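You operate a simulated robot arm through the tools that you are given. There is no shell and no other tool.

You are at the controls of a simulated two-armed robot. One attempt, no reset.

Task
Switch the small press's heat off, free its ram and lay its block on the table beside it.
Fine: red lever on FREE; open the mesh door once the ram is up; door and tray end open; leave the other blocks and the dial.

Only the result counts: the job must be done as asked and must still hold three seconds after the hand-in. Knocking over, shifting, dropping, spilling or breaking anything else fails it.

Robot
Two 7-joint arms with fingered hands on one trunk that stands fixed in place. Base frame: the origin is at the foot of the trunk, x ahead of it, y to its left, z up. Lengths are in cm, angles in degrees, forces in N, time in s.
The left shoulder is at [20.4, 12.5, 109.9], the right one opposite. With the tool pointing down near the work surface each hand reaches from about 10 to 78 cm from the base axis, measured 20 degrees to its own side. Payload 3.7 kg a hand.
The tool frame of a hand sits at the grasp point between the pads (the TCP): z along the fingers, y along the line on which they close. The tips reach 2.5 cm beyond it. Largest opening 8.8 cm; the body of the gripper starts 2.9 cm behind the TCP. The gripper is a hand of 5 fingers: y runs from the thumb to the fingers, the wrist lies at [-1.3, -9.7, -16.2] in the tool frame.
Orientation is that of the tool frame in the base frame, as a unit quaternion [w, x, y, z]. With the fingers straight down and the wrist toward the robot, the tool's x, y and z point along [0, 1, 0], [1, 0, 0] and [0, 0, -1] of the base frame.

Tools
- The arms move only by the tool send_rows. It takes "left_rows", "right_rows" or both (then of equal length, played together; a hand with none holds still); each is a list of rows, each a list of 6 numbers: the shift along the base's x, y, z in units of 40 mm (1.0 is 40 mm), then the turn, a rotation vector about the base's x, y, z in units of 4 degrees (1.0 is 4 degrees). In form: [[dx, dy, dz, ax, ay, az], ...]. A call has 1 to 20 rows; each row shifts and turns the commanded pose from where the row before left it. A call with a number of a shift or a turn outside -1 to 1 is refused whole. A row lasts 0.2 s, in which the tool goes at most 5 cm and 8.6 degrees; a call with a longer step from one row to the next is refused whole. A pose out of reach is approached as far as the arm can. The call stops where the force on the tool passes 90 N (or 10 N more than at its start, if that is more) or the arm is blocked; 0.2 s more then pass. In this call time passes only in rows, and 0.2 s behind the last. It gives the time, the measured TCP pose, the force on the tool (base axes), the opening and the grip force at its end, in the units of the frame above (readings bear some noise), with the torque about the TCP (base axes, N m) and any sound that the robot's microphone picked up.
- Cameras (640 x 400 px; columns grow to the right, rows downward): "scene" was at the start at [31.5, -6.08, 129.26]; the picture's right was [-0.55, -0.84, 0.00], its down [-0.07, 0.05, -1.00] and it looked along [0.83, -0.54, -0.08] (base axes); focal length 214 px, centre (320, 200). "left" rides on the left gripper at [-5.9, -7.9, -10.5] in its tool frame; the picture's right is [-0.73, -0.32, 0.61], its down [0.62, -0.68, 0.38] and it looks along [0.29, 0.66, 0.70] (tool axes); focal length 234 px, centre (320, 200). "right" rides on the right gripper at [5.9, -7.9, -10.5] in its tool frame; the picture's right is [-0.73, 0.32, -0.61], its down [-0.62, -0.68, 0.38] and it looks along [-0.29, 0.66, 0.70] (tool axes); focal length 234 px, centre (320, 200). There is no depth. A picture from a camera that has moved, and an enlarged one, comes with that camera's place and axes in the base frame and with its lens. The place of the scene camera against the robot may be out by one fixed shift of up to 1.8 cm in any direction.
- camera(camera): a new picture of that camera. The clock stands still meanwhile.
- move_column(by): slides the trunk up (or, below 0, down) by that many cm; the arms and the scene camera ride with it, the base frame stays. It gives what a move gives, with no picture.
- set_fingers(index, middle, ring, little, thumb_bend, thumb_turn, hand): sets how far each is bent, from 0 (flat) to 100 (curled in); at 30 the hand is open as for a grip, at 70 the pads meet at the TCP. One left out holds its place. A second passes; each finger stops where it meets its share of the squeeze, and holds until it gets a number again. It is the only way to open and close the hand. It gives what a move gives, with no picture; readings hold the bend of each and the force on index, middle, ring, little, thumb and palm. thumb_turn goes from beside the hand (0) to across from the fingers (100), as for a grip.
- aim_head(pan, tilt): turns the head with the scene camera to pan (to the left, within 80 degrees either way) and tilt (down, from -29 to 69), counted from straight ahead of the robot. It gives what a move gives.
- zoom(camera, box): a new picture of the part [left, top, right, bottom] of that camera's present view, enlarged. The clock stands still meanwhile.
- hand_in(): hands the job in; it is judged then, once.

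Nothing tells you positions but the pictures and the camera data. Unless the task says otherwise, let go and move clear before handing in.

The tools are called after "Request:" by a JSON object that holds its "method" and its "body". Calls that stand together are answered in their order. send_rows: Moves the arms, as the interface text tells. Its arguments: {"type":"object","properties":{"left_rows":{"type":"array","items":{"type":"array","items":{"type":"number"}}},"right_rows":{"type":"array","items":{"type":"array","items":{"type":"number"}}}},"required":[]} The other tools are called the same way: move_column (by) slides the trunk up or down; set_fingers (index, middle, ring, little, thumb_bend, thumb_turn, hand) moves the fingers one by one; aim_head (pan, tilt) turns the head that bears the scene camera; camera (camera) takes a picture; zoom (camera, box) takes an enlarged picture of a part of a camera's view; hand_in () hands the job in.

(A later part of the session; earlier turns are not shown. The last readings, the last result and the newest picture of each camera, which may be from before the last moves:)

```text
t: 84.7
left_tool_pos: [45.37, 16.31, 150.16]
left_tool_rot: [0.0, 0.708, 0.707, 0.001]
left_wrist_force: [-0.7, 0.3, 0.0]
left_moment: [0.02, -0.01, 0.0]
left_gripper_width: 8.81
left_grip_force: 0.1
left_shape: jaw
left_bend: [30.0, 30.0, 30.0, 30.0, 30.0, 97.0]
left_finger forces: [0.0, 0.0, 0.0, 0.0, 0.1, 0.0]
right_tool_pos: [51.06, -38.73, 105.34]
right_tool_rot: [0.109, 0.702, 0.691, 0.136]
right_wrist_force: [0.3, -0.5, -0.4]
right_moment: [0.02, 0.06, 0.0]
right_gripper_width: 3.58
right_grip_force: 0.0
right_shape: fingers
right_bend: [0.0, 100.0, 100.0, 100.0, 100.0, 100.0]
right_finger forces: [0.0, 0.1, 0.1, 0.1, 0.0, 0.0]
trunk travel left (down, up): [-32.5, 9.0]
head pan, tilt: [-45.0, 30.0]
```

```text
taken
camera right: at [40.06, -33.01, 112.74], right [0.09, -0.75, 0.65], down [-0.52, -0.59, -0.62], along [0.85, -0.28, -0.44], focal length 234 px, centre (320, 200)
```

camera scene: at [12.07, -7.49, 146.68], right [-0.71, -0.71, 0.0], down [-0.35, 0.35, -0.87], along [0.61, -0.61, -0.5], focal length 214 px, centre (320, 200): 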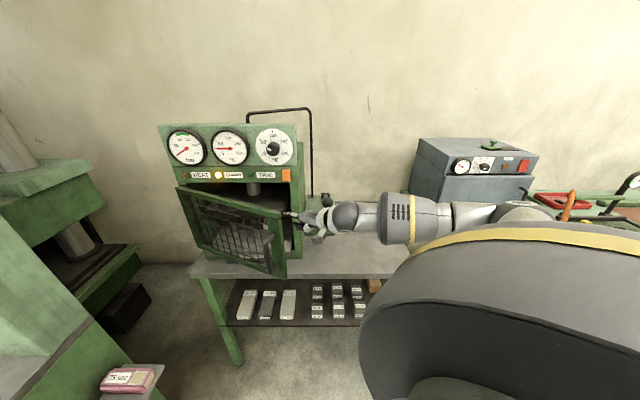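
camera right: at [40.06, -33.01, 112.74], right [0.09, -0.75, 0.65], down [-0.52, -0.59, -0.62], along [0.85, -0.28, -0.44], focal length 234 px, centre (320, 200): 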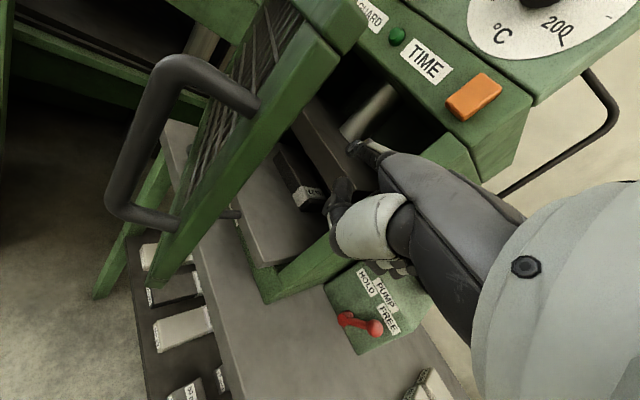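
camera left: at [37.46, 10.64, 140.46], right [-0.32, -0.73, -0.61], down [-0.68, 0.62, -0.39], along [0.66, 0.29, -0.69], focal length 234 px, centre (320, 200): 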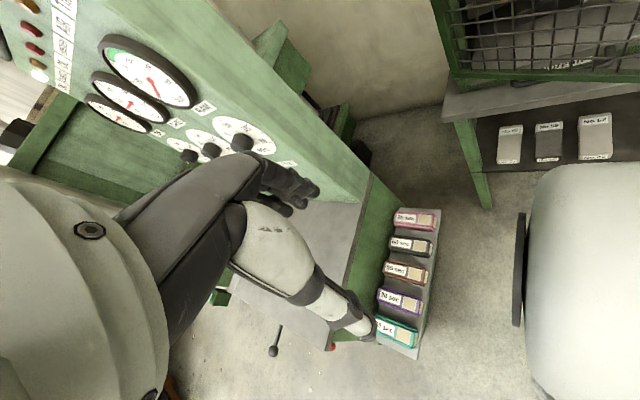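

The index is inside the door's free edge. I sweep it left to push the door open, slowly at first.

Request:
{"method": "send_rows", "body": {"right_rows": [[0, 0.4, 0, 0, 0, 0], [0, 0.4, 0, 0, 0, 0], [0, 0.4, 0, 0, 0, 0], [0, 0.4, 0, 0, 0, 0], [0, 0.4, 0, 0, 0, 0], [0, 0.4, 0, 0, 0, 0]]}}

Request:
{"method": "camera", "body": {"camera": "scene"}}

Request:
{"method": "camera", "body": {"camera": "right"}}

```text
t: 86.1
left_tool_pos: [45.32, 16.39, 150.16]
left_tool_rot: [0.001, 0.707, 0.708, 0.001]
left_wrist_force: [0.1, -0.3, -0.1]
left_moment: [0.01, -0.01, 0.0]
left_gripper_width: 8.8
left_grip_force: 0.1
left_shape: jaw
left_bend: [30.0, 30.0, 30.0, 30.0, 30.0, 97.0]
left_finger forces: [0.1, 0.0, 0.0, 0.0, 0.0, 0.0]
right_tool_pos: [51.13, -29.17, 105.32]
right_tool_rot: [0.108, 0.702, 0.691, 0.136]
right_wrist_force: [0.9, -0.2, 0.0]
right_moment: [-0.01, 0.01, 0.03]
right_gripper_width: 3.58
right_grip_force: 0.0
right_shape: fingers
right_bend: [0.0, 100.0, 100.0, 100.0, 100.0, 100.0]
right_finger forces: [0.0, 0.0, 0.0, 0.1, 0.0, 0.0]
trunk travel left (down, up): [-32.5, 9.0]
head pan, tilt: [-45.0, 30.0]
```

```text
taken
camera scene: at [12.04, -7.43, 146.69], right [-0.71, -0.71, 0.0], down [-0.35, 0.35, -0.87], along [0.61, -0.61, -0.5], focal length 214 px, centre (320, 200)
```

scene: 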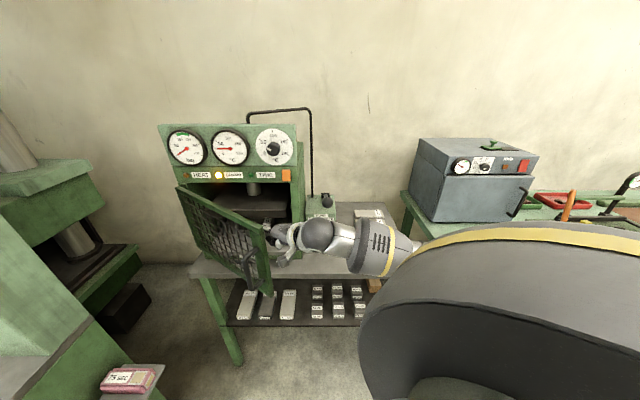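

```text
taken
camera right: at [40.19, -23.61, 112.75], right [0.09, -0.75, 0.65], down [-0.51, -0.59, -0.62], along [0.85, -0.28, -0.44], focal length 234 px, centre (320, 200)
```

right: 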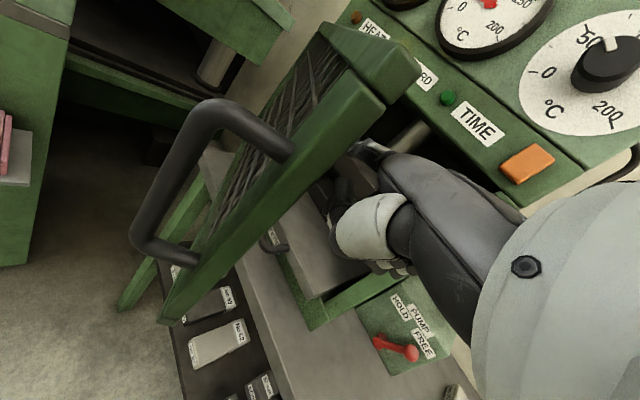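

The door is moving with the hand. I keep sweeping left.

Request:
{"method": "send_rows", "body": {"right_rows": [[0, 0.4, 0, 0, 0, 0], [0, 0.4, 0, 0, 0, 0], [0, 0.4, 0, 0, 0, 0], [0, 0.4, 0, 0, 0, 0], [0, 0.4, 0, 0, 0, 0], [0, 0.4, 0, 0, 0, 0], [0, 0.4, 0, 0, 0, 0], [0, 0.4, 0, 0, 0, 0]]}}

Request:
{"method": "camera", "body": {"camera": "scene"}}

Request:
{"method": "camera", "body": {"camera": "right"}}

```text
t: 87.9
left_tool_pos: [45.28, 16.42, 150.29]
left_tool_rot: [0.001, 0.706, 0.708, 0.001]
left_wrist_force: [-1.1, -0.3, -0.2]
left_moment: [0.01, -0.01, -0.02]
left_gripper_width: 8.81
left_grip_force: 0.0
left_shape: jaw
left_bend: [30.0, 30.0, 30.0, 30.0, 30.0, 97.0]
left_finger forces: [0.0, 0.1, 0.0, 0.0, 0.0, 0.0]
right_tool_pos: [51.16, -16.22, 105.44]
right_tool_rot: [0.108, 0.701, 0.691, 0.137]
right_wrist_force: [0.6, 0.8, 0.3]
right_moment: [0.03, -0.02, 0.0]
right_gripper_width: 3.58
right_grip_force: 0.1
right_shape: fingers
right_bend: [0.0, 100.0, 100.0, 100.0, 100.0, 100.0]
right_finger forces: [0.1, 0.0, 0.0, 0.0, 0.0, 0.0]
trunk travel left (down, up): [-32.5, 9.0]
head pan, tilt: [-45.0, 30.0]
```

```text
taken
camera scene: at [12.02, -7.42, 146.69], right [-0.71, -0.71, 0.0], down [-0.35, 0.35, -0.87], along [0.61, -0.61, -0.5], focal length 214 px, centre (320, 200)
```

scene: 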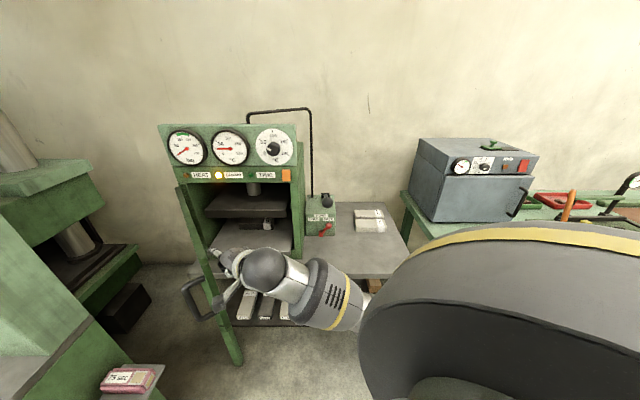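

```text
taken
camera right: at [40.12, -10.67, 112.78], right [0.09, -0.75, 0.65], down [-0.51, -0.59, -0.62], along [0.85, -0.28, -0.44], focal length 234 px, centre (320, 200)
```

right: 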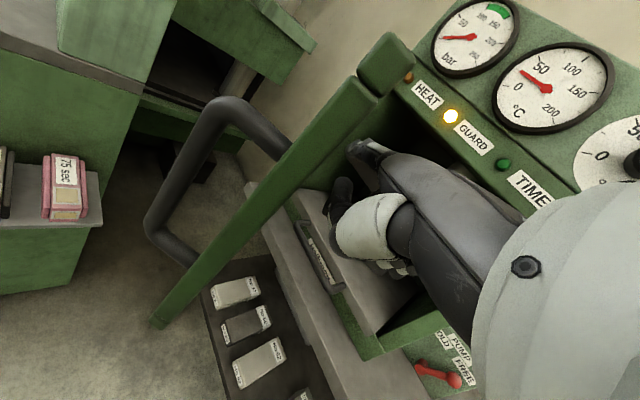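

The door is past half. I continue sweeping it to roughly square with the press.

Request:
{"method": "send_rows", "body": {"right_rows": [[0, 0.4, 0, 0, 0, 0], [0, 0.4, 0, 0, 0, 0], [0, 0.4, 0, 0, 0, 0], [0.05, 0.4, 0, 0, 0, 0], [0.1, 0.4, 0, 0, 0, 0], [0.1, 0.4, 0, 0, 0, 0], [0.1, 0.4, 0, 0, 0, 0], [0.1, 0.4, 0, 0, 0, 0]]}}

Request:
{"method": "camera", "body": {"camera": "scene"}}

Request:
{"method": "camera", "body": {"camera": "right"}}

```text
t: 89.7
left_tool_pos: [45.21, 16.42, 150.23]
left_tool_rot: [0.0, 0.706, 0.708, 0.0]
left_wrist_force: [-0.2, -0.4, -0.9]
left_moment: [-0.02, 0.01, -0.02]
left_gripper_width: 8.78
left_grip_force: 0.0
left_shape: jaw
left_bend: [30.0, 30.0, 30.0, 30.0, 30.0, 97.0]
left_finger forces: [0.1, 0.1, 0.0, 0.0, 0.1, 0.0]
right_tool_pos: [52.82, -3.47, 105.23]
right_tool_rot: [0.109, 0.702, 0.691, 0.136]
right_wrist_force: [-0.2, 1.3, -0.2]
right_moment: [0.0, -0.01, 0.01]
right_gripper_width: 3.57
right_grip_force: 0.0
right_shape: fingers
right_bend: [0.0, 100.0, 100.0, 100.0, 100.0, 100.0]
right_finger forces: [0.0, 0.0, 0.0, 0.1, 0.0, 0.0]
trunk travel left (down, up): [-32.5, 9.0]
head pan, tilt: [-45.0, 30.0]
```

```text
taken
camera scene: at [12.02, -7.41, 146.69], right [-0.71, -0.71, 0.0], down [-0.35, 0.35, -0.87], along [0.61, -0.61, -0.5], focal length 214 px, centre (320, 200)
```

scene: 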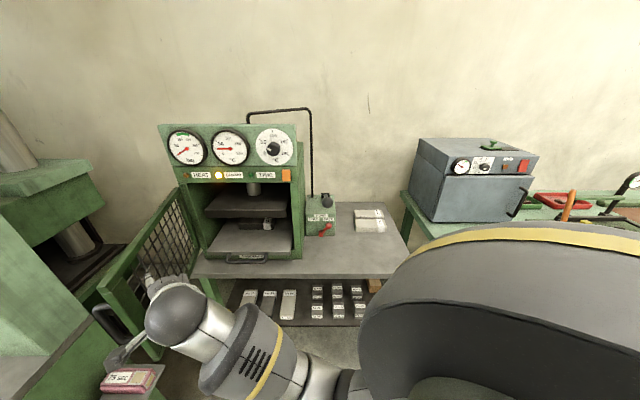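

```text
taken
camera right: at [41.86, 2.13, 112.64], right [0.09, -0.75, 0.65], down [-0.51, -0.59, -0.62], along [0.85, -0.28, -0.44], focal length 234 px, centre (320, 200)
```

right: 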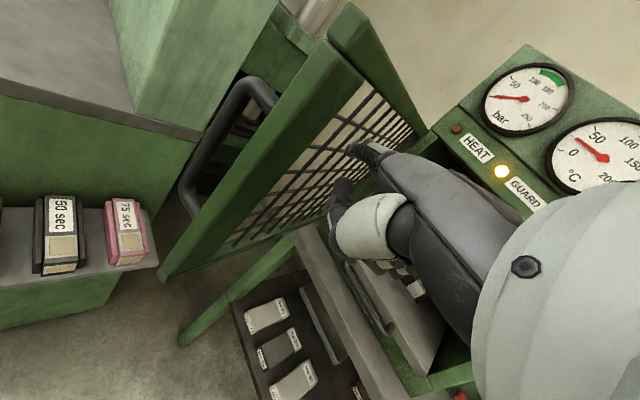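

The door stands wide open, about square to the press. I draw the right hand back and look into the press at the tray and block.

Request:
{"method": "send_rows", "body": {"right_rows": [[0, -0.3, 0, 0, 0, 0], [-0.2, -0.4, 0.2, 0, 0, 0], [-0.3, -0.4, 0.4, 0, 0, 0], [-0.3, -0.4, 0.6, 0, 0, 0], [-0.2, -0.6, 0.6, 0, 0, 0], [-0.1, -0.6, 0.6, 0, 0, 0], [0, -0.6, 0.5, 0, 0, 0]]}}

Request:
{"method": "camera", "body": {"camera": "scene"}}

Request:
{"method": "zoom", "body": {"camera": "scene", "box": [180, 170, 320, 280]}}

Request:
{"method": "camera", "body": {"camera": "right"}}

```text
t: 91.3
left_tool_pos: [45.15, 16.25, 150.21]
left_tool_rot: [0.0, 0.708, 0.707, 0.001]
left_wrist_force: [0.1, -0.4, 0.4]
left_moment: [0.0, 0.03, 0.03]
left_gripper_width: 8.79
left_grip_force: 0.0
left_shape: jaw
left_bend: [30.0, 30.0, 30.0, 30.0, 30.0, 97.0]
left_finger forces: [0.0, 0.0, 0.0, 0.0, 0.1, 0.0]
right_tool_pos: [48.36, -16.9, 116.97]
right_tool_rot: [0.108, 0.701, 0.691, 0.137]
right_wrist_force: [0.1, -0.3, 0.6]
right_moment: [0.03, -0.01, -0.03]
right_gripper_width: 3.56
right_grip_force: 0.1
right_shape: fingers
right_bend: [0.0, 100.0, 100.0, 100.0, 100.0, 100.0]
right_finger forces: [0.0, 0.0, 0.1, 0.0, 0.0, 0.1]
trunk travel left (down, up): [-32.5, 9.0]
head pan, tilt: [-45.0, 30.0]
```

```text
taken
camera scene: at [12.02, -7.52, 146.69], right [-0.71, -0.71, 0.0], down [-0.35, 0.35, -0.87], along [0.61, -0.61, -0.5], focal length 214 px, centre (320, 200)
```

scene: 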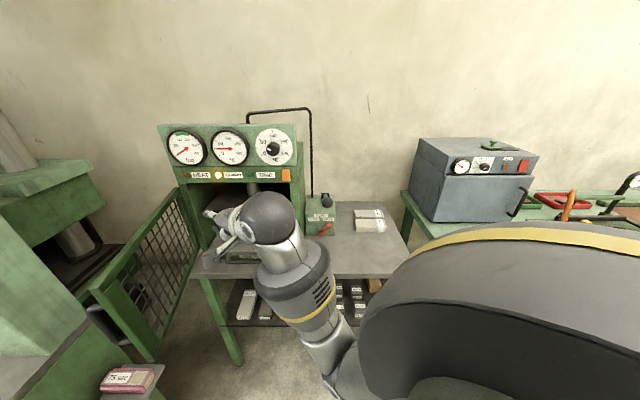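

```text
3.64 times, centred on (250, 225) of scene
camera zoom: at [12.02, -7.52, 146.69], right [-0.71, -0.71, 0.0], down [-0.35, 0.35, -0.87], along [0.61, -0.61, -0.5], focal length 780 px, centre (574, 109)
```

zoom: 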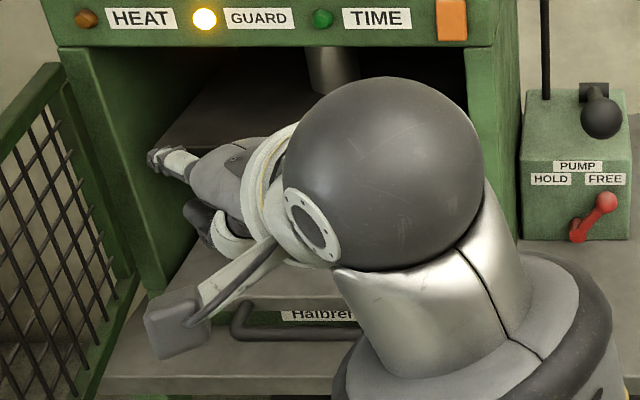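

```text
taken
camera right: at [37.37, -11.33, 124.44], right [0.09, -0.75, 0.65], down [-0.51, -0.59, -0.62], along [0.85, -0.28, -0.44], focal length 234 px, centre (320, 200)
```

right: 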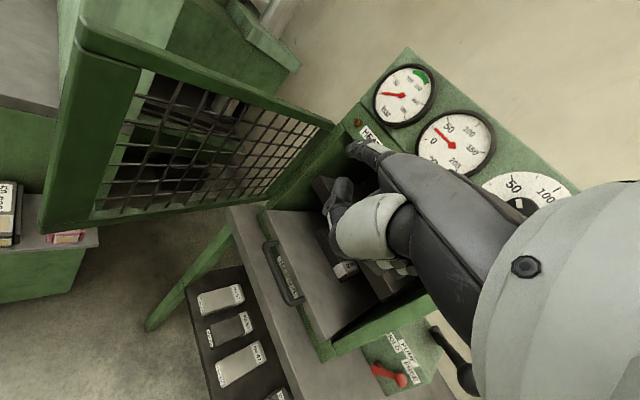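

The door is fully open and clear. I take the right hand back up to its start area, then I'll lower the trunk again for the tray work.

Request:
{"method": "send_rows", "body": {"right_rows": [[-0.05, -0.825, 0.286, 0, 0, 0], [-0.05, -0.825, 0.286, 0, 0, 0], [-0.05, -0.825, 0.286, 0, 0, 0], [-0.05, -0.825, 0.286, 0, 0, 0], [-0.05, -0.825, 0.286, 0, 0, 0], [-0.05, -0.825, 0.286, 0, 0, 0], [-0.05, -0.825, 0.286, 0, 0, 0], [-0.167, -0.069, 0.61, 0, 0, 0], [-0.167, -0.069, 0.61, 0, 0, 0], [-0.167, -0.069, 0.61, 0, 0, 0], [-0.167, -0.069, 0.61, 0, 0, 0], [-0.167, -0.069, 0.61, 0, 0, 0], [-0.167, -0.069, 0.61, 0, 0, 0], [-0.167, -0.069, 0.61, 0, 0, 0], [-0.167, -0.069, 0.61, 0, 1, 0], [-0.167, -0.069, 0.61, 0, 1, 0], [-0.167, -0.069, 0.61, 0, 1, 0], [-0.167, -0.069, 0.61, 0, 1, 0], [-0.167, -0.069, 0.61, 0, 1, 0]]}}

Request:
{"method": "camera", "body": {"camera": "scene"}}

Request:
{"method": "zoom", "body": {"camera": "scene", "box": [80, 160, 340, 360]}}

Request:
{"method": "zoom", "body": {"camera": "scene", "box": [190, 180, 310, 275]}}

```text
t: 95.3
left_tool_pos: [45.1, 16.57, 150.18]
left_tool_rot: [0.002, 0.707, 0.707, 0.001]
left_wrist_force: [-0.2, 0.0, -0.4]
left_moment: [-0.01, -0.02, 0.0]
left_gripper_width: 8.8
left_grip_force: 0.1
left_shape: jaw
left_bend: [30.0, 30.0, 30.0, 30.0, 30.0, 97.0]
left_finger forces: [0.0, 0.0, 0.1, 0.0, 0.0, 0.0]
right_tool_pos: [38.78, -43.22, 154.44]
right_tool_rot: [-0.014, 0.714, 0.7, 0.013]
right_wrist_force: [0.0, -0.3, 0.6]
right_moment: [-0.02, 0.01, -0.01]
right_gripper_width: 3.58
right_grip_force: 0.0
right_shape: fingers
right_bend: [0.0, 100.0, 100.0, 100.0, 100.0, 100.0]
right_finger forces: [0.1, 0.0, 0.1, 0.0, 0.0, 0.0]
trunk travel left (down, up): [-32.5, 9.0]
head pan, tilt: [-45.0, 30.0]
```

```text
taken
camera scene: at [11.9, -7.39, 146.71], right [-0.71, -0.71, 0.0], down [-0.35, 0.35, -0.87], along [0.61, -0.61, -0.5], focal length 214 px, centre (320, 200)
```

scene: 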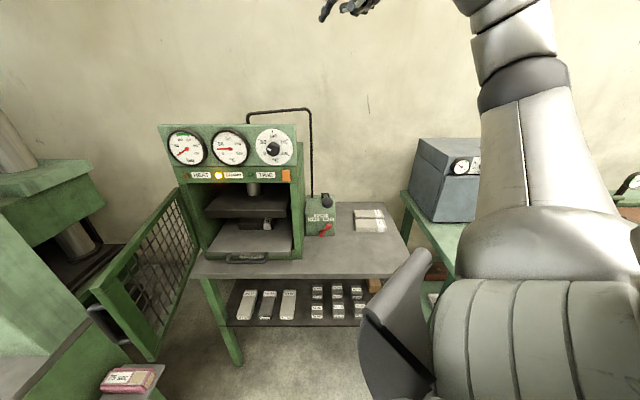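

```text
2.00 times, centred on (210, 260) of scene
camera zoom: at [11.9, -7.39, 146.71], right [-0.71, -0.71, 0.0], down [-0.35, 0.35, -0.87], along [0.61, -0.61, -0.5], focal length 429 px, centre (540, 80)
```

zoom: 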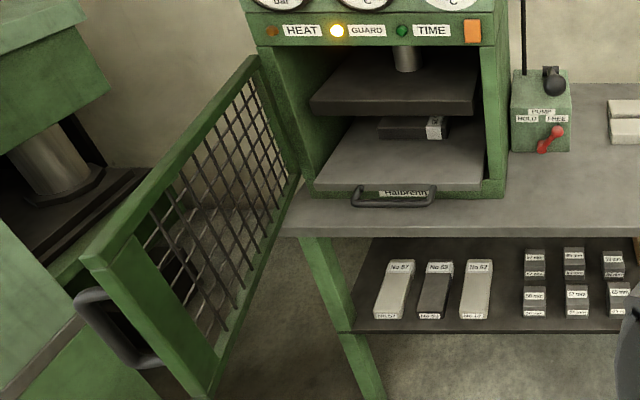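

```text
4.21 times, centred on (250, 228) of scene
camera zoom: at [11.9, -7.39, 146.71], right [-0.71, -0.71, 0.0], down [-0.35, 0.35, -0.87], along [0.61, -0.61, -0.5], focal length 903 px, centre (615, 84)
```

zoom: 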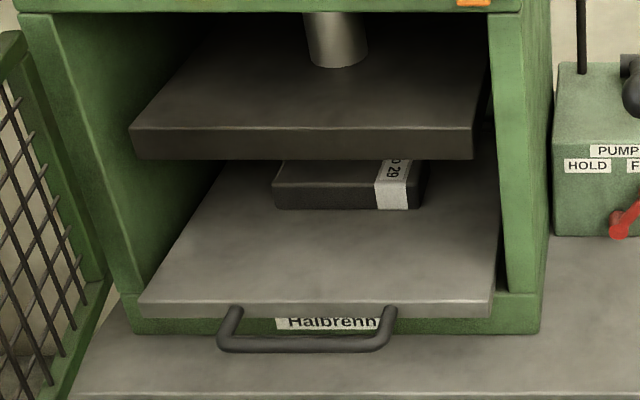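

Now the inside is clear: tray plate with handle, dark block "No 29" on it, ram plate well above. I lower the trunk back so the left hand can reach the tray handle.

Request:
{"method": "move_column", "body": {"by": -20}}

Request:
{"method": "send_rows", "body": {"left_rows": [[0.1, -0.3, 0, 0, 0, -1], [0.1, -0.3, 0, 0, 0, -1], [0.1, -0.3, 0, 0, 0, -1], [0.1, -0.3, 0, 0, 0, -1], [0.1, -0.3, 0, 0, 0, -1], [0.1, -0.3, 0, 0, 0, -1], [0.1, -0.3, 0, 0, 0, -1], [0.1, -0.3, 0, 0, 0, -1], [0.1, -0.3, 0, 0, 0, -1], [0.1, -0.3, 0, 0, 0, -1], [0.1, -0.3, 0, 0, 0, -1]]}}

Request:
{"method": "camera", "body": {"camera": "scene"}}

Request:
{"method": "camera", "body": {"camera": "left"}}

```text
t: 97.5
left_tool_pos: [45.07, 16.43, 130.21]
left_tool_rot: [0.002, 0.707, 0.708, 0.001]
left_wrist_force: [-0.7, 2.2, 0.2]
left_moment: [-0.02, 0.0, 0.01]
left_gripper_width: 8.77
left_grip_force: 0.0
left_shape: jaw
left_bend: [30.0, 30.0, 30.0, 30.0, 30.0, 97.0]
left_finger forces: [0.1, 0.0, 0.1, 0.0, 0.0, 0.1]
right_tool_pos: [55.23, -43.13, 122.18]
right_tool_rot: [-0.138, 0.705, 0.686, -0.114]
right_wrist_force: [0.1, -0.1, 0.2]
right_moment: [0.02, 0.0, 0.03]
right_gripper_width: 3.57
right_grip_force: 0.0
right_shape: fingers
right_bend: [0.0, 100.0, 100.0, 100.0, 100.0, 100.0]
right_finger forces: [0.0, 0.1, 0.0, 0.0, 0.0, 0.1]
trunk travel left (down, up): [-12.5, 29.0]
head pan, tilt: [-45.0, 30.0]
```

```text
t: 99.9
left_tool_pos: [49.76, 3.18, 130.13]
left_tool_rot: [0.001, 0.921, 0.39, 0.0]
left_wrist_force: [0.3, -0.7, -0.3]
left_moment: [0.04, -0.03, 0.0]
left_gripper_width: 8.76
left_grip_force: 0.0
left_shape: jaw
left_bend: [30.0, 30.0, 30.0, 30.0, 30.0, 97.0]
left_finger forces: [0.0, 0.1, 0.0, 0.0, 0.1, 0.0]
right_tool_pos: [55.43, -43.17, 121.98]
right_tool_rot: [-0.138, 0.705, 0.686, -0.115]
right_wrist_force: [-0.5, 0.3, -1.1]
right_moment: [0.0, 0.0, -0.01]
right_gripper_width: 3.57
right_grip_force: 0.0
right_shape: fingers
right_bend: [0.0, 100.0, 100.0, 100.0, 100.0, 100.0]
right_finger forces: [0.0, 0.0, 0.0, 0.0, 0.0, 0.0]
trunk travel left (down, up): [-12.5, 29.0]
head pan, tilt: [-45.0, 30.0]
```

```text
taken
camera scene: at [30.24, -7.48, 125.16], right [-0.71, -0.71, 0.0], down [-0.35, 0.35, -0.87], along [0.61, -0.61, -0.5], focal length 214 px, centre (320, 200)
```

scene: 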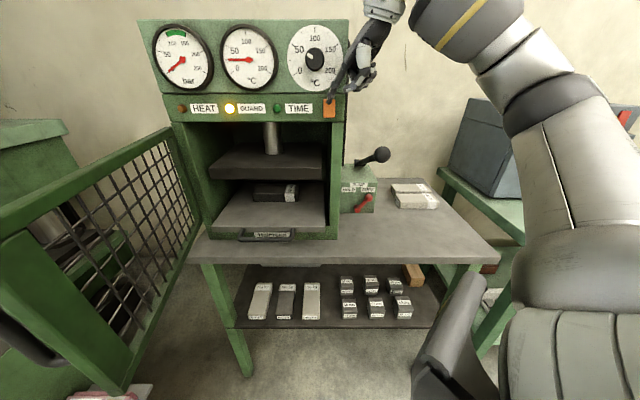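

```text
taken
camera left: at [39.97, 4.43, 140.46], right [-0.74, -0.3, -0.61], down [-0.06, 0.92, -0.39], along [0.67, -0.25, -0.69], focal length 234 px, centre (320, 200)
```

left: 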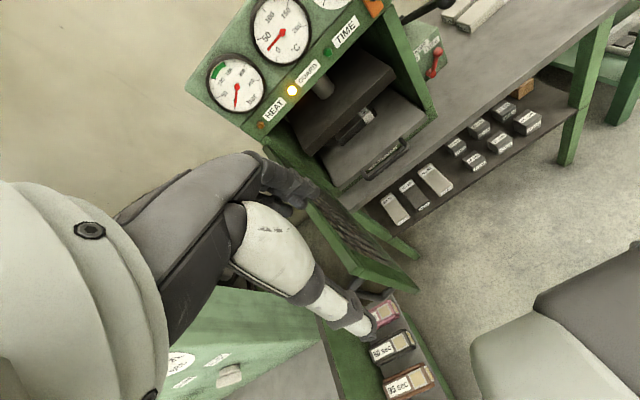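

The right arm did not keep its place when the trunk came down; its fingertip now hovers right by the orange switch. I check the HEAT lamp and switch at once before moving anything.

Request:
{"method": "zoom", "body": {"camera": "scene", "box": [140, 70, 380, 200]}}

Request:
{"method": "zoom", "body": {"camera": "scene", "box": [290, 70, 380, 140]}}

Request:
{"method": "camera", "body": {"camera": "right"}}

Request:
{"method": "zoom", "body": {"camera": "left", "box": [190, 0, 470, 200]}}

```text
2.67 times, centred on (260, 135) of scene
camera zoom: at [30.24, -7.48, 125.16], right [-0.71, -0.71, 0.0], down [-0.35, 0.35, -0.87], along [0.61, -0.61, -0.5], focal length 572 px, centre (480, 373)
```

zoom: 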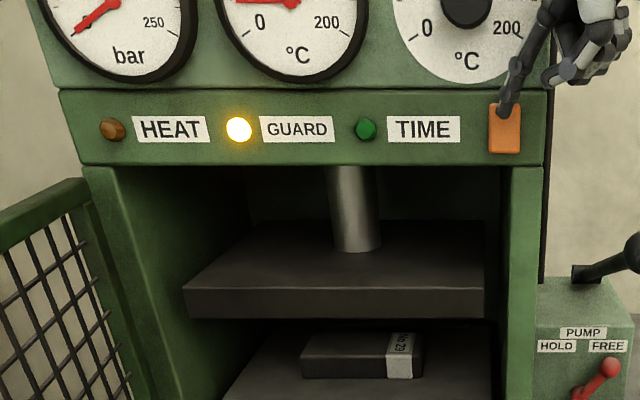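

```text
5.71 times, centred on (335, 105) of scene
camera zoom: at [30.24, -7.48, 125.16], right [-0.71, -0.71, 0.0], down [-0.35, 0.35, -0.87], along [0.61, -0.61, -0.5], focal length 1226 px, centre (234, 743)
```

zoom: 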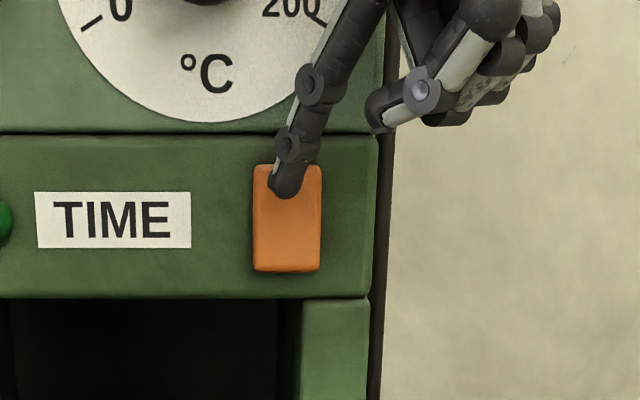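

```text
taken
camera right: at [51.86, -37.62, 134.71], right [0.49, -0.75, 0.43], down [-0.79, -0.59, -0.13], along [0.36, -0.28, -0.89], focal length 234 px, centre (320, 200)
```

right: 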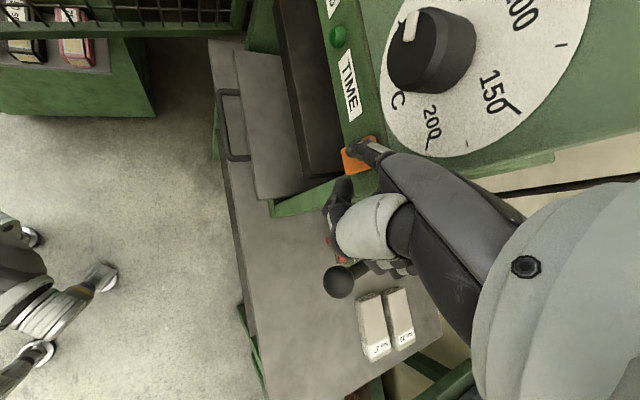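

```text
2.00 times, centred on (330, 100) of left
camera zoom: at [39.97, 4.43, 140.46], right [-0.74, -0.3, -0.61], down [-0.06, 0.92, -0.39], along [0.67, -0.25, -0.69], focal length 468 px, centre (300, 400)
```

zoom: 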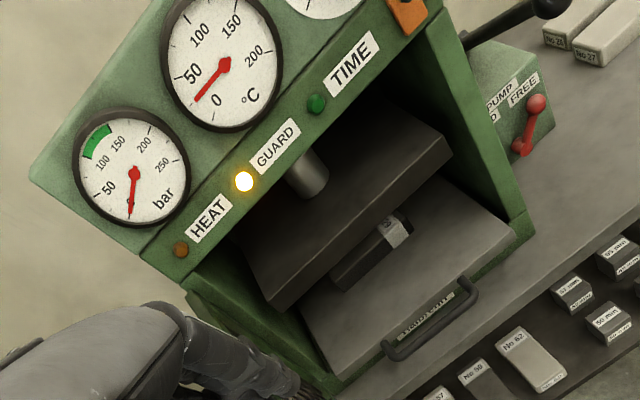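

HEAT is still off (the finger sits at the half already pressed in). I back the right hand straight away from the panel.

Request:
{"method": "send_rows", "body": {"right_rows": [[-0.15, 0.15, 0, 0, 0, 0], [-0.2, 0.2, 0, 0, 0, 0], [-0.3, 0.3, 0, 0, 0, 0]]}}

Request:
{"method": "camera", "body": {"camera": "scene"}}

```text
t: 100.7
left_tool_pos: [49.64, 3.1, 130.21]
left_tool_rot: [0.002, 0.921, 0.39, -0.001]
left_wrist_force: [-0.3, 0.2, 0.1]
left_moment: [0.02, -0.01, -0.01]
left_gripper_width: 8.77
left_grip_force: 0.0
left_shape: jaw
left_bend: [30.0, 30.0, 30.0, 30.0, 30.0, 97.0]
left_finger forces: [0.0, 0.0, 0.1, 0.1, 0.0, 0.1]
right_tool_pos: [53.4, -40.32, 121.11]
right_tool_rot: [-0.138, 0.705, 0.686, -0.115]
right_wrist_force: [0.3, -0.2, 0.0]
right_moment: [-0.02, -0.01, 0.01]
right_gripper_width: 3.58
right_grip_force: 0.0
right_shape: fingers
right_bend: [0.0, 100.0, 100.0, 100.0, 100.0, 100.0]
right_finger forces: [0.1, 0.0, 0.1, 0.1, 0.0, 0.1]
right hand out of reach, approached as far as the arm can: row 2, 3
trunk travel left (down, up): [-12.5, 29.0]
head pan, tilt: [-45.0, 30.0]
```

```text
taken
camera scene: at [30.2, -7.46, 125.18], right [-0.71, -0.71, 0.0], down [-0.35, 0.35, -0.87], along [0.61, -0.61, -0.5], focal length 214 px, centre (320, 200)
```

scene: 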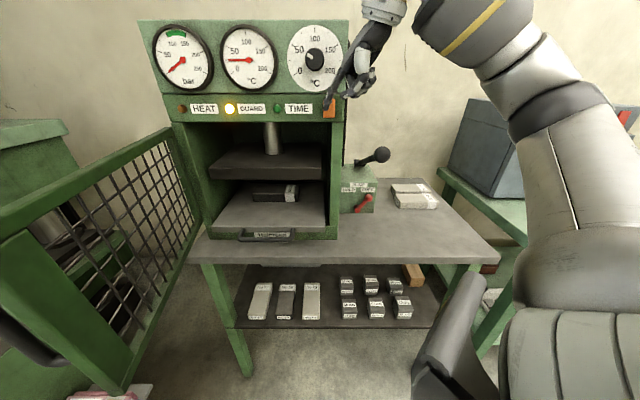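

I slide the right hand sideways to the right, past the panel edge, before raising it, so it stays away from dial and switch.

Request:
{"method": "send_rows", "body": {"right_rows": [[-0.3, -0.3, 0, 0, 0, 0], [-0.35, -0.35, 0, 0, 0, 0], [-0.35, -0.35, 0, 0, 0, 0]]}}

Request:
{"method": "camera", "body": {"camera": "right"}}

```text
t: 101.5
left_tool_pos: [49.62, 3.15, 130.11]
left_tool_rot: [0.001, 0.921, 0.39, -0.001]
left_wrist_force: [0.7, -0.4, -0.4]
left_moment: [0.02, -0.01, -0.02]
left_gripper_width: 8.81
left_grip_force: 0.1
left_shape: jaw
left_bend: [30.0, 30.0, 30.0, 30.0, 30.0, 97.0]
left_finger forces: [0.1, 0.0, 0.1, 0.1, 0.1, 0.0]
right_tool_pos: [52.09, -43.6, 118.66]
right_tool_rot: [-0.138, 0.705, 0.686, -0.113]
right_wrist_force: [0.6, 0.8, 0.2]
right_moment: [0.01, 0.0, -0.03]
right_gripper_width: 3.55
right_grip_force: 0.0
right_shape: fingers
right_bend: [0.0, 100.0, 100.0, 100.0, 100.0, 100.0]
right_finger forces: [0.0, 0.0, 0.0, 0.0, 0.0, 0.0]
right hand out of reach, approached as far as the arm can: row 1, 2, 3
trunk travel left (down, up): [-12.5, 29.0]
head pan, tilt: [-45.0, 30.0]
```

```text
taken
camera right: at [48.44, -38.04, 131.44], right [0.49, -0.76, 0.43], down [-0.79, -0.59, -0.14], along [0.36, -0.28, -0.89], focal length 234 px, centre (320, 200)
```

right: 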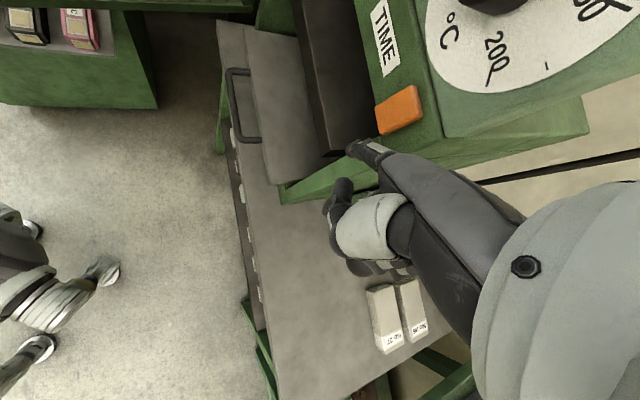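

I curl the index away first so nothing sticks out toward the panel, then free the arm.

Request:
{"method": "set_fingers", "body": {"hand": "right", "index": 100}}

Request:
{"method": "send_rows", "body": {"right_rows": [[-0.1, -0.1, 0.3, 0, -0.5, -0.8], [-0.1, -0.1, 0.3, 0, -0.5, -0.8], [-0.1, -0.1, 0.3, 0, -0.5, -0.8]]}}

Request:
{"method": "camera", "body": {"camera": "scene"}}

Request:
{"method": "camera", "body": {"camera": "right"}}

```text
t: 102.5
left_tool_pos: [49.64, 3.25, 130.11]
left_tool_rot: [0.002, 0.92, 0.391, -0.001]
left_wrist_force: [-0.6, -0.3, 0.2]
left_moment: [-0.01, -0.01, -0.02]
left_gripper_width: 8.78
left_grip_force: 0.1
left_shape: jaw
left_bend: [30.0, 30.0, 30.0, 30.0, 30.0, 97.0]
left_finger forces: [0.1, 0.0, 0.1, 0.0, 0.0, 0.0]
right_tool_pos: [52.14, -43.63, 118.71]
right_tool_rot: [-0.138, 0.705, 0.687, -0.114]
right_wrist_force: [0.6, -0.6, -0.6]
right_moment: [-0.01, -0.02, -0.01]
right_gripper_width: 0.41
right_grip_force: 0.1
right_shape: fingers
right_bend: [85.0, 100.0, 100.0, 100.0, 100.0, 100.0]
right_finger forces: [0.0, 0.0, 0.1, 0.1, 0.1, 0.0]
trunk travel left (down, up): [-12.5, 29.0]
head pan, tilt: [-45.0, 30.0]
```

```text
t: 103.3
left_tool_pos: [49.6, 3.15, 130.06]
left_tool_rot: [0.002, 0.92, 0.391, 0.0]
left_wrist_force: [0.1, 0.2, -0.1]
left_moment: [-0.03, 0.01, -0.03]
left_gripper_width: 8.77
left_grip_force: 0.0
left_shape: jaw
left_bend: [30.0, 30.0, 30.0, 30.0, 30.0, 97.0]
left_finger forces: [0.0, 0.0, 0.0, 0.0, 0.0, 0.0]
right_tool_pos: [52.12, -44.56, 120.96]
right_tool_rot: [-0.11, 0.765, 0.631, -0.065]
right_wrist_force: [0.2, -0.3, 0.5]
right_moment: [-0.03, -0.02, -0.02]
right_gripper_width: 0.16
right_grip_force: 0.0
right_shape: fingers
right_bend: [92.0, 100.0, 100.0, 100.0, 100.0, 100.0]
right_finger forces: [0.0, 0.1, 0.0, 0.1, 0.0, 0.0]
right hand out of reach, approached as far as the arm can: row 1, 2, 3
trunk travel left (down, up): [-12.5, 29.0]
head pan, tilt: [-45.0, 30.0]
```

```text
taken
camera scene: at [30.19, -7.46, 125.18], right [-0.71, -0.71, 0.0], down [-0.35, 0.35, -0.87], along [0.61, -0.61, -0.5], focal length 214 px, centre (320, 200)
```

scene: 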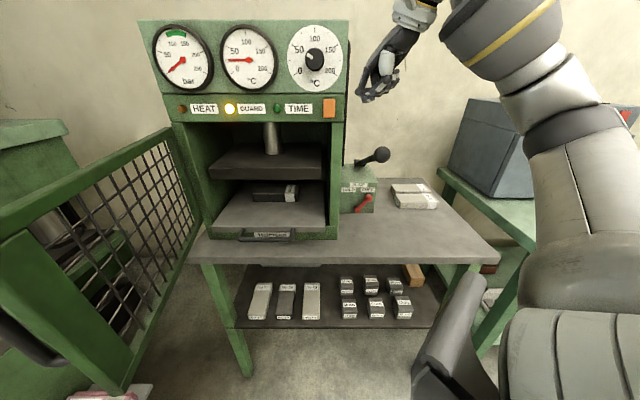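

```text
taken
camera right: at [48.23, -38.3, 133.32], right [0.31, -0.82, 0.48], down [-0.86, -0.45, -0.22], along [0.4, -0.34, -0.85], focal length 234 px, centre (320, 200)
```

right: 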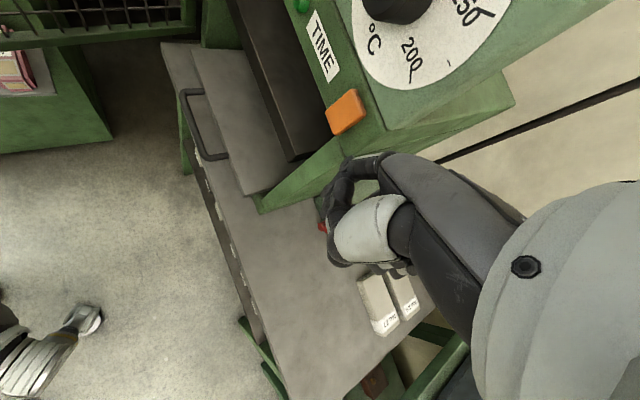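

The hand is now a fist to the right of the panel. I turn it back to the earlier comfortable pointing orientation so the elbow drops to its normal side.

Request:
{"method": "send_rows", "body": {"right_rows": [[-0.06, 0.06, 0, -0.578, -0.955, -0.922], [-0.06, 0.06, 0, -0.578, -0.955, -0.922], [-0.06, 0.06, 0, -0.578, -0.955, -0.922], [-0.06, 0.06, 0, -0.578, -0.955, -0.922], [-0.06, 0.06, 0, -0.578, -0.955, -0.922]]}}

Request:
{"method": "camera", "body": {"camera": "scene"}}

```text
t: 104.5
left_tool_pos: [49.64, 3.07, 130.15]
left_tool_rot: [0.002, 0.92, 0.391, -0.001]
left_wrist_force: [0.0, -0.2, -0.3]
left_moment: [-0.03, 0.01, 0.0]
left_gripper_width: 8.78
left_grip_force: 0.0
left_shape: jaw
left_bend: [30.0, 30.0, 30.0, 30.0, 30.0, 97.0]
left_finger forces: [0.1, 0.0, 0.1, 0.0, 0.0, 0.0]
right_tool_pos: [50.95, -43.29, 120.95]
right_tool_rot: [0.062, 0.864, 0.5, 0.018]
right_wrist_force: [0.1, -0.2, -0.4]
right_moment: [0.03, -0.02, -0.03]
right_gripper_width: 0.14
right_grip_force: 0.1
right_shape: fingers
right_bend: [92.0, 100.0, 100.0, 100.0, 100.0, 100.0]
right_finger forces: [0.0, 0.0, 0.0, 0.1, 0.0, 0.0]
trunk travel left (down, up): [-12.5, 29.0]
head pan, tilt: [-45.0, 30.0]
```

```text
taken
camera scene: at [30.21, -7.46, 125.18], right [-0.71, -0.71, 0.0], down [-0.35, 0.35, -0.87], along [0.61, -0.61, -0.5], focal length 214 px, centre (320, 200)
```

scene: 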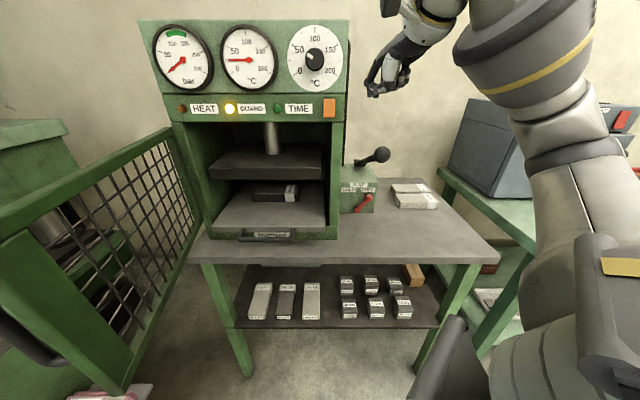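

No more reach trouble. I complete that turn.

Request:
{"method": "send_rows", "body": {"right_rows": [[-0.06, 0.0, 0, -0.578, -0.955, -0.922], [-0.06, 0.0, 0, -0.578, -0.955, -0.922], [-0.06, 0.0, 0, -0.578, -0.955, -0.922], [-0.06, 0.0, 0, -0.578, -0.955, -0.922]]}}

Request:
{"method": "camera", "body": {"camera": "scene"}}

```text
t: 105.5
left_tool_pos: [49.68, 3.05, 130.21]
left_tool_rot: [0.002, 0.921, 0.391, 0.0]
left_wrist_force: [-0.2, 0.5, 0.7]
left_moment: [0.03, 0.03, -0.03]
left_gripper_width: 8.78
left_grip_force: 0.0
left_shape: jaw
left_bend: [30.0, 30.0, 30.0, 30.0, 30.0, 97.0]
left_finger forces: [0.0, 0.0, 0.0, 0.1, 0.0, 0.0]
right_tool_pos: [50.02, -43.29, 120.87]
right_tool_rot: [0.199, 0.902, 0.373, 0.084]
right_wrist_force: [0.0, 0.4, -0.4]
right_moment: [0.01, 0.01, -0.02]
right_gripper_width: 0.15
right_grip_force: 0.0
right_shape: fingers
right_bend: [92.0, 100.0, 100.0, 100.0, 100.0, 100.0]
right_finger forces: [0.0, 0.0, 0.1, 0.1, 0.1, 0.0]
trunk travel left (down, up): [-12.5, 29.0]
head pan, tilt: [-45.0, 30.0]
```

```text
taken
camera scene: at [30.19, -7.46, 125.18], right [-0.71, -0.71, 0.0], down [-0.35, 0.35, -0.87], along [0.61, -0.61, -0.5], focal length 214 px, centre (320, 200)
```

scene: 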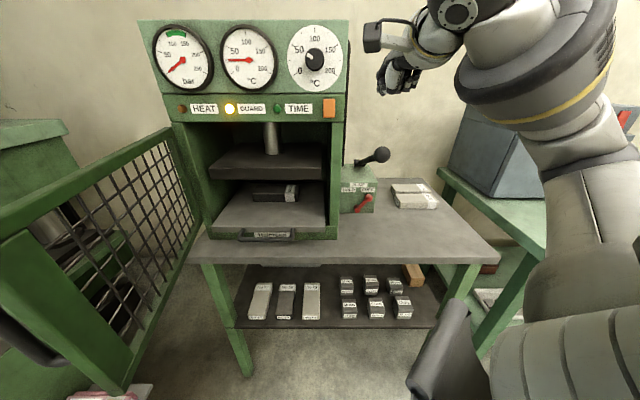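

The right arm is back in its normal posture and parked. Now I bring the left hand, fingers down and turned 45 degrees, over toward the tray handle.

Request:
{"method": "send_rows", "body": {"left_rows": [[0.45, -0.88, -0.3, 0, 0, 0], [0.5, -0.88, -0.4, 0, 0, 0], [0.5125, -0.88, -0.5, 0, 0, 0], [0.5125, -0.88, -0.6, 0, 0, 0], [0.5125, -0.88, -0.6, 0, 0, 0], [0.5125, -0.88, -0.6, 0, 0, 0]]}}

Request:
{"method": "camera", "body": {"camera": "scene"}}

Request:
{"method": "camera", "body": {"camera": "left"}}

```text
t: 106.9
left_tool_pos: [61.76, -18.03, 118.16]
left_tool_rot: [0.0, 0.921, 0.39, 0.0]
left_wrist_force: [-0.1, -0.1, -0.6]
left_moment: [-0.03, 0.02, 0.03]
left_gripper_width: 8.78
left_grip_force: 0.1
left_shape: jaw
left_bend: [30.0, 30.0, 30.0, 30.0, 30.0, 97.0]
left_finger forces: [0.0, 0.0, 0.1, 0.0, 0.1, 0.0]
right_tool_pos: [50.1, -43.41, 120.71]
right_tool_rot: [0.197, 0.902, 0.374, 0.083]
right_wrist_force: [-1.0, -0.2, 0.0]
right_moment: [0.0, 0.03, 0.01]
right_gripper_width: 0.16
right_grip_force: 0.2
right_shape: fingers
right_bend: [92.0, 100.0, 100.0, 100.0, 100.0, 100.0]
right_finger forces: [0.0, 0.1, 0.0, 0.1, 0.0, 0.1]
trunk travel left (down, up): [-12.5, 29.0]
head pan, tilt: [-45.0, 30.0]
```

```text
taken
camera scene: at [30.28, -7.52, 125.14], right [-0.71, -0.71, 0.0], down [-0.35, 0.35, -0.87], along [0.61, -0.61, -0.5], focal length 214 px, centre (320, 200)
```

scene: 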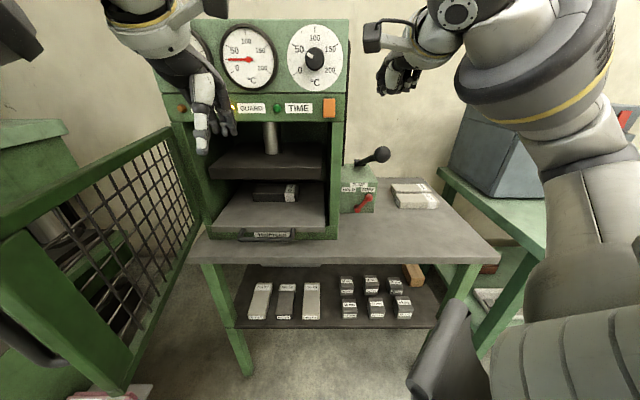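

```text
taken
camera left: at [52.12, -16.73, 128.43], right [-0.74, -0.3, -0.61], down [-0.06, 0.92, -0.38], along [0.67, -0.25, -0.7], focal length 234 px, centre (320, 200)
```

left: 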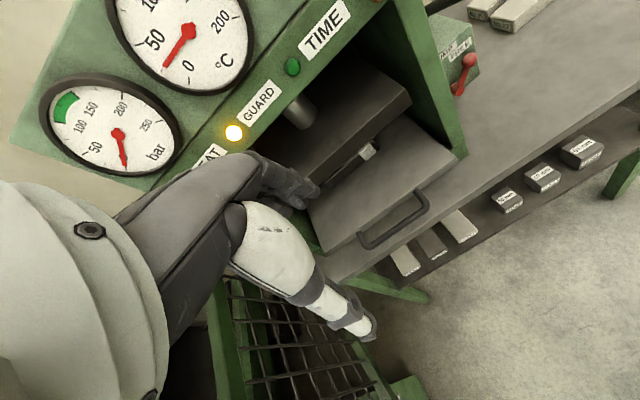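

The tray handle is confirmed at u −37…−24, n≈−69.7, z≈88. I bend the left fingers so they fit between bar and tray, and lower to just above it.

Request:
{"method": "set_fingers", "body": {"hand": "left", "index": 50, "middle": 50, "ring": 50, "little": 50, "thumb_bend": 30, "thumb_turn": 100}}

Request:
{"method": "send_rows", "body": {"left_rows": [[0.327, -0.47, -0.883, 0, 0, 0], [0.327, -0.47, -0.883, 0, 0, 0], [0.327, -0.47, -0.883, 0, 0, 0], [0.327, -0.47, -0.883, 0, 0, 0], [0.327, -0.47, -0.883, 0, 0, 0], [0.327, -0.47, -0.6, 0, 0, 0]]}}

Request:
{"method": "camera", "body": {"camera": "scene"}}

Request:
{"method": "camera", "body": {"camera": "left"}}

```text
t: 107.9
left_tool_pos: [61.74, -18.01, 118.18]
left_tool_rot: [0.002, 0.921, 0.391, -0.001]
left_wrist_force: [-0.7, -0.6, -0.8]
left_moment: [0.03, 0.01, 0.0]
left_gripper_width: 6.36
left_grip_force: 0.1
left_shape: fingers
left_bend: [50.0, 50.0, 50.0, 50.0, 30.0, 97.0]
left_finger forces: [0.0, 0.0, 0.1, 0.1, 0.0, 0.0]
right_tool_pos: [50.14, -43.38, 120.81]
right_tool_rot: [0.198, 0.903, 0.373, 0.084]
right_wrist_force: [0.1, 0.6, 0.2]
right_moment: [-0.01, 0.01, -0.02]
right_gripper_width: 0.15
right_grip_force: 0.1
right_shape: fingers
right_bend: [92.0, 100.0, 100.0, 100.0, 100.0, 100.0]
right_finger forces: [0.0, 0.0, 0.1, 0.0, 0.0, 0.0]
trunk travel left (down, up): [-12.5, 29.0]
head pan, tilt: [-45.0, 30.0]
```

```text
t: 109.5
left_tool_pos: [68.87, -28.68, 106.31]
left_tool_rot: [0.039, 0.918, 0.39, 0.054]
left_wrist_force: [1.4, 0.7, 0.0]
left_moment: [-0.01, 0.03, -0.03]
left_gripper_width: 6.39
left_grip_force: 0.1
left_shape: fingers
left_bend: [50.0, 50.0, 50.0, 50.0, 30.0, 97.0]
left_finger forces: [0.1, 0.0, 0.0, 0.1, 0.0, 0.0]
right_tool_pos: [47.81, -42.63, 122.49]
right_tool_rot: [0.205, 0.901, 0.371, 0.094]
right_wrist_force: [0.0, -0.3, -1.0]
right_moment: [-0.01, 0.01, -0.03]
right_gripper_width: 0.15
right_grip_force: 0.0
right_shape: fingers
right_bend: [92.0, 100.0, 100.0, 100.0, 100.0, 100.0]
right_finger forces: [0.0, 0.0, 0.1, 0.0, 0.0, 0.1]
trunk travel left (down, up): [-12.5, 29.0]
head pan, tilt: [-45.0, 30.0]
stopped in row 6 (left hand): the arm was blocked; the commanded pose is now the measured one
```

```text
taken
camera scene: at [27.92, -6.77, 126.03], right [-0.71, -0.71, -0.01], down [-0.34, 0.35, -0.87], along [0.62, -0.61, -0.49], focal length 214 px, centre (320, 200)
```

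scene: 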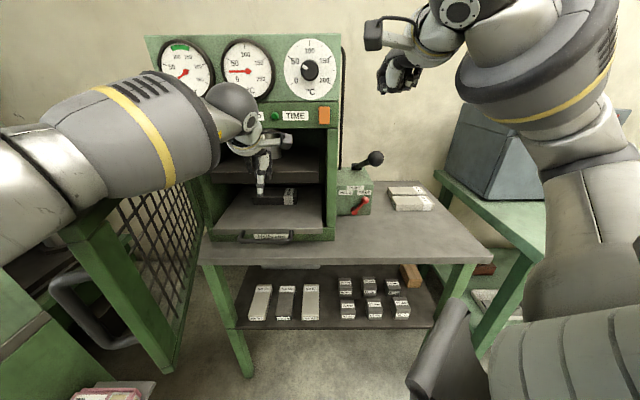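

```text
taken
camera left: at [57.83, -27.16, 115.34], right [-0.65, -0.32, -0.69], down [-0.01, 0.91, -0.42], along [0.76, -0.27, -0.59], focal length 234 px, centre (320, 200)
```

left: 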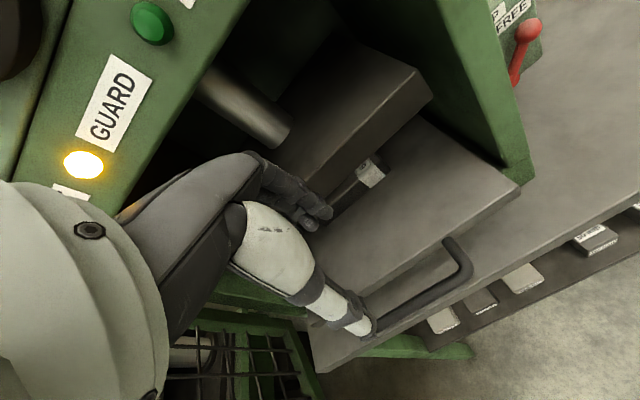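

The left arm got blocked: its forearm is leaning on the open door's top and has nudged the door. I back the left hand up the way it came right away.

Request:
{"method": "send_rows", "body": {"left_rows": [[-0.2, 0.3, 0.6, 0, 0, 0], [-0.327, 0.47, 0.883, 0, 0, 0], [-0.327, 0.47, 0.883, 0, 0, 0]]}}

Request:
{"method": "camera", "body": {"camera": "scene"}}

```text
t: 110.3
left_tool_pos: [67.03, -24.35, 111.94]
left_tool_rot: [0.022, 0.92, 0.39, 0.032]
left_wrist_force: [-0.5, -0.6, 0.6]
left_moment: [0.02, -0.03, -0.03]
left_gripper_width: 6.35
left_grip_force: 0.2
left_shape: fingers
left_bend: [50.0, 50.0, 50.0, 50.0, 30.0, 97.0]
left_finger forces: [0.0, 0.0, 0.1, 0.1, 0.1, 0.1]
right_tool_pos: [50.01, -43.3, 120.95]
right_tool_rot: [0.199, 0.902, 0.373, 0.084]
right_wrist_force: [0.0, 0.2, 0.9]
right_moment: [-0.02, 0.0, 0.0]
right_gripper_width: 0.16
right_grip_force: 0.0
right_shape: fingers
right_bend: [92.0, 100.0, 100.0, 100.0, 100.0, 100.0]
right_finger forces: [0.1, 0.1, 0.0, 0.0, 0.1, 0.0]
trunk travel left (down, up): [-12.5, 29.0]
head pan, tilt: [-45.0, 30.0]
```

```text
taken
camera scene: at [30.05, -7.43, 125.18], right [-0.71, -0.71, 0.0], down [-0.35, 0.35, -0.87], along [0.61, -0.61, -0.5], focal length 214 px, centre (320, 200)
```

scene: 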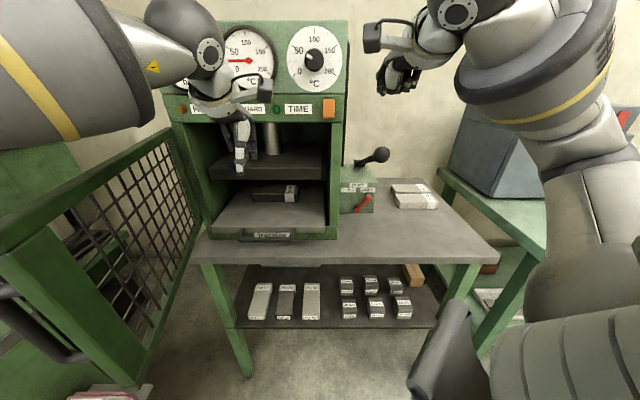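

The trunk and door relaxed again once I backed off, so the left arm can't work over that door. I'll use the right arm instead; first I lift the left hand back out, and test whether the right hand can take a fingers-down pose turned 45 degrees.

Request:
{"method": "send_rows", "body": {"left_rows": [[-0.327, 0.47, 0.7, 0, 0, 0], [-0.4, 0.7, 0.6, 0, 0, 0], [-0.5, 0.88, 0.5, 0, 0, 0], [-0.5, 0.88, 0.4, 0, 0, 0], [-0.5, 0.88, 0.2, 0, 0, 0]]}}

Request:
{"method": "send_rows", "body": {"right_rows": [[-0.25, 0.16, -0.28, 0.884, 0.884, 0], [-0.25, 0.16, -0.28, 0.884, 0.884, 0], [-0.25, 0.16, -0.28, 0.884, 0.884, 0], [-0.25, 0.16, -0.28, 0.884, 0.884, 0], [-0.25, 0.16, -0.28, 0.884, 0.884, 0]]}}

Request:
{"method": "camera", "body": {"camera": "scene"}}

```text
t: 111.5
left_tool_pos: [58.23, -9.14, 121.81]
left_tool_rot: [0.023, 0.92, 0.39, 0.033]
left_wrist_force: [-0.2, 0.7, 0.7]
left_moment: [0.01, 0.03, 0.01]
left_gripper_width: 6.37
left_grip_force: 0.1
left_shape: fingers
left_bend: [50.0, 50.0, 50.0, 50.0, 30.0, 97.0]
left_finger forces: [0.0, 0.0, 0.1, 0.1, 0.0, 0.0]
right_tool_pos: [50.0, -43.3, 120.91]
right_tool_rot: [0.199, 0.902, 0.373, 0.083]
right_wrist_force: [0.5, 0.5, -0.5]
right_moment: [0.0, 0.02, -0.01]
right_gripper_width: 0.16
right_grip_force: 0.0
right_shape: fingers
right_bend: [92.0, 100.0, 100.0, 100.0, 100.0, 100.0]
right_finger forces: [0.0, 0.0, 0.0, 0.0, 0.1, 0.0]
trunk travel left (down, up): [-12.5, 29.0]
head pan, tilt: [-45.0, 30.0]
```

```text
t: 112.7
left_tool_pos: [58.19, -9.07, 121.94]
left_tool_rot: [0.023, 0.92, 0.391, 0.034]
left_wrist_force: [-1.1, -0.4, 0.8]
left_moment: [0.03, -0.02, 0.0]
left_gripper_width: 6.37
left_grip_force: 0.0
left_shape: fingers
left_bend: [50.0, 50.0, 50.0, 50.0, 30.0, 97.0]
left_finger forces: [0.0, 0.0, 0.1, 0.0, 0.0, 0.0]
right_tool_pos: [46.21, -41.57, 114.99]
right_tool_rot: [0.018, 0.925, 0.379, 0.018]
right_wrist_force: [0.2, -0.3, 0.1]
right_moment: [-0.01, -0.01, 0.0]
right_gripper_width: 0.15
right_grip_force: 0.1
right_shape: fingers
right_bend: [92.0, 100.0, 100.0, 100.0, 100.0, 100.0]
right_finger forces: [0.0, 0.1, 0.0, 0.0, 0.0, 0.0]
right hand out of reach, approached as far as the arm can: row 1, 2
trunk travel left (down, up): [-12.5, 29.0]
head pan, tilt: [-45.0, 30.0]
```

```text
taken
camera scene: at [30.09, -7.43, 125.22], right [-0.71, -0.71, 0.0], down [-0.35, 0.35, -0.87], along [0.61, -0.61, -0.5], focal length 214 px, centre (320, 200)
```

scene: 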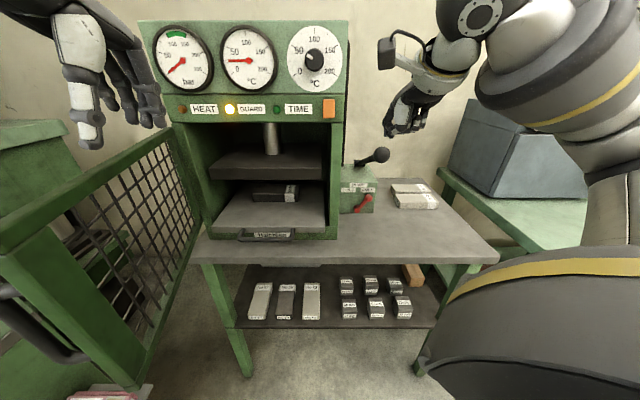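

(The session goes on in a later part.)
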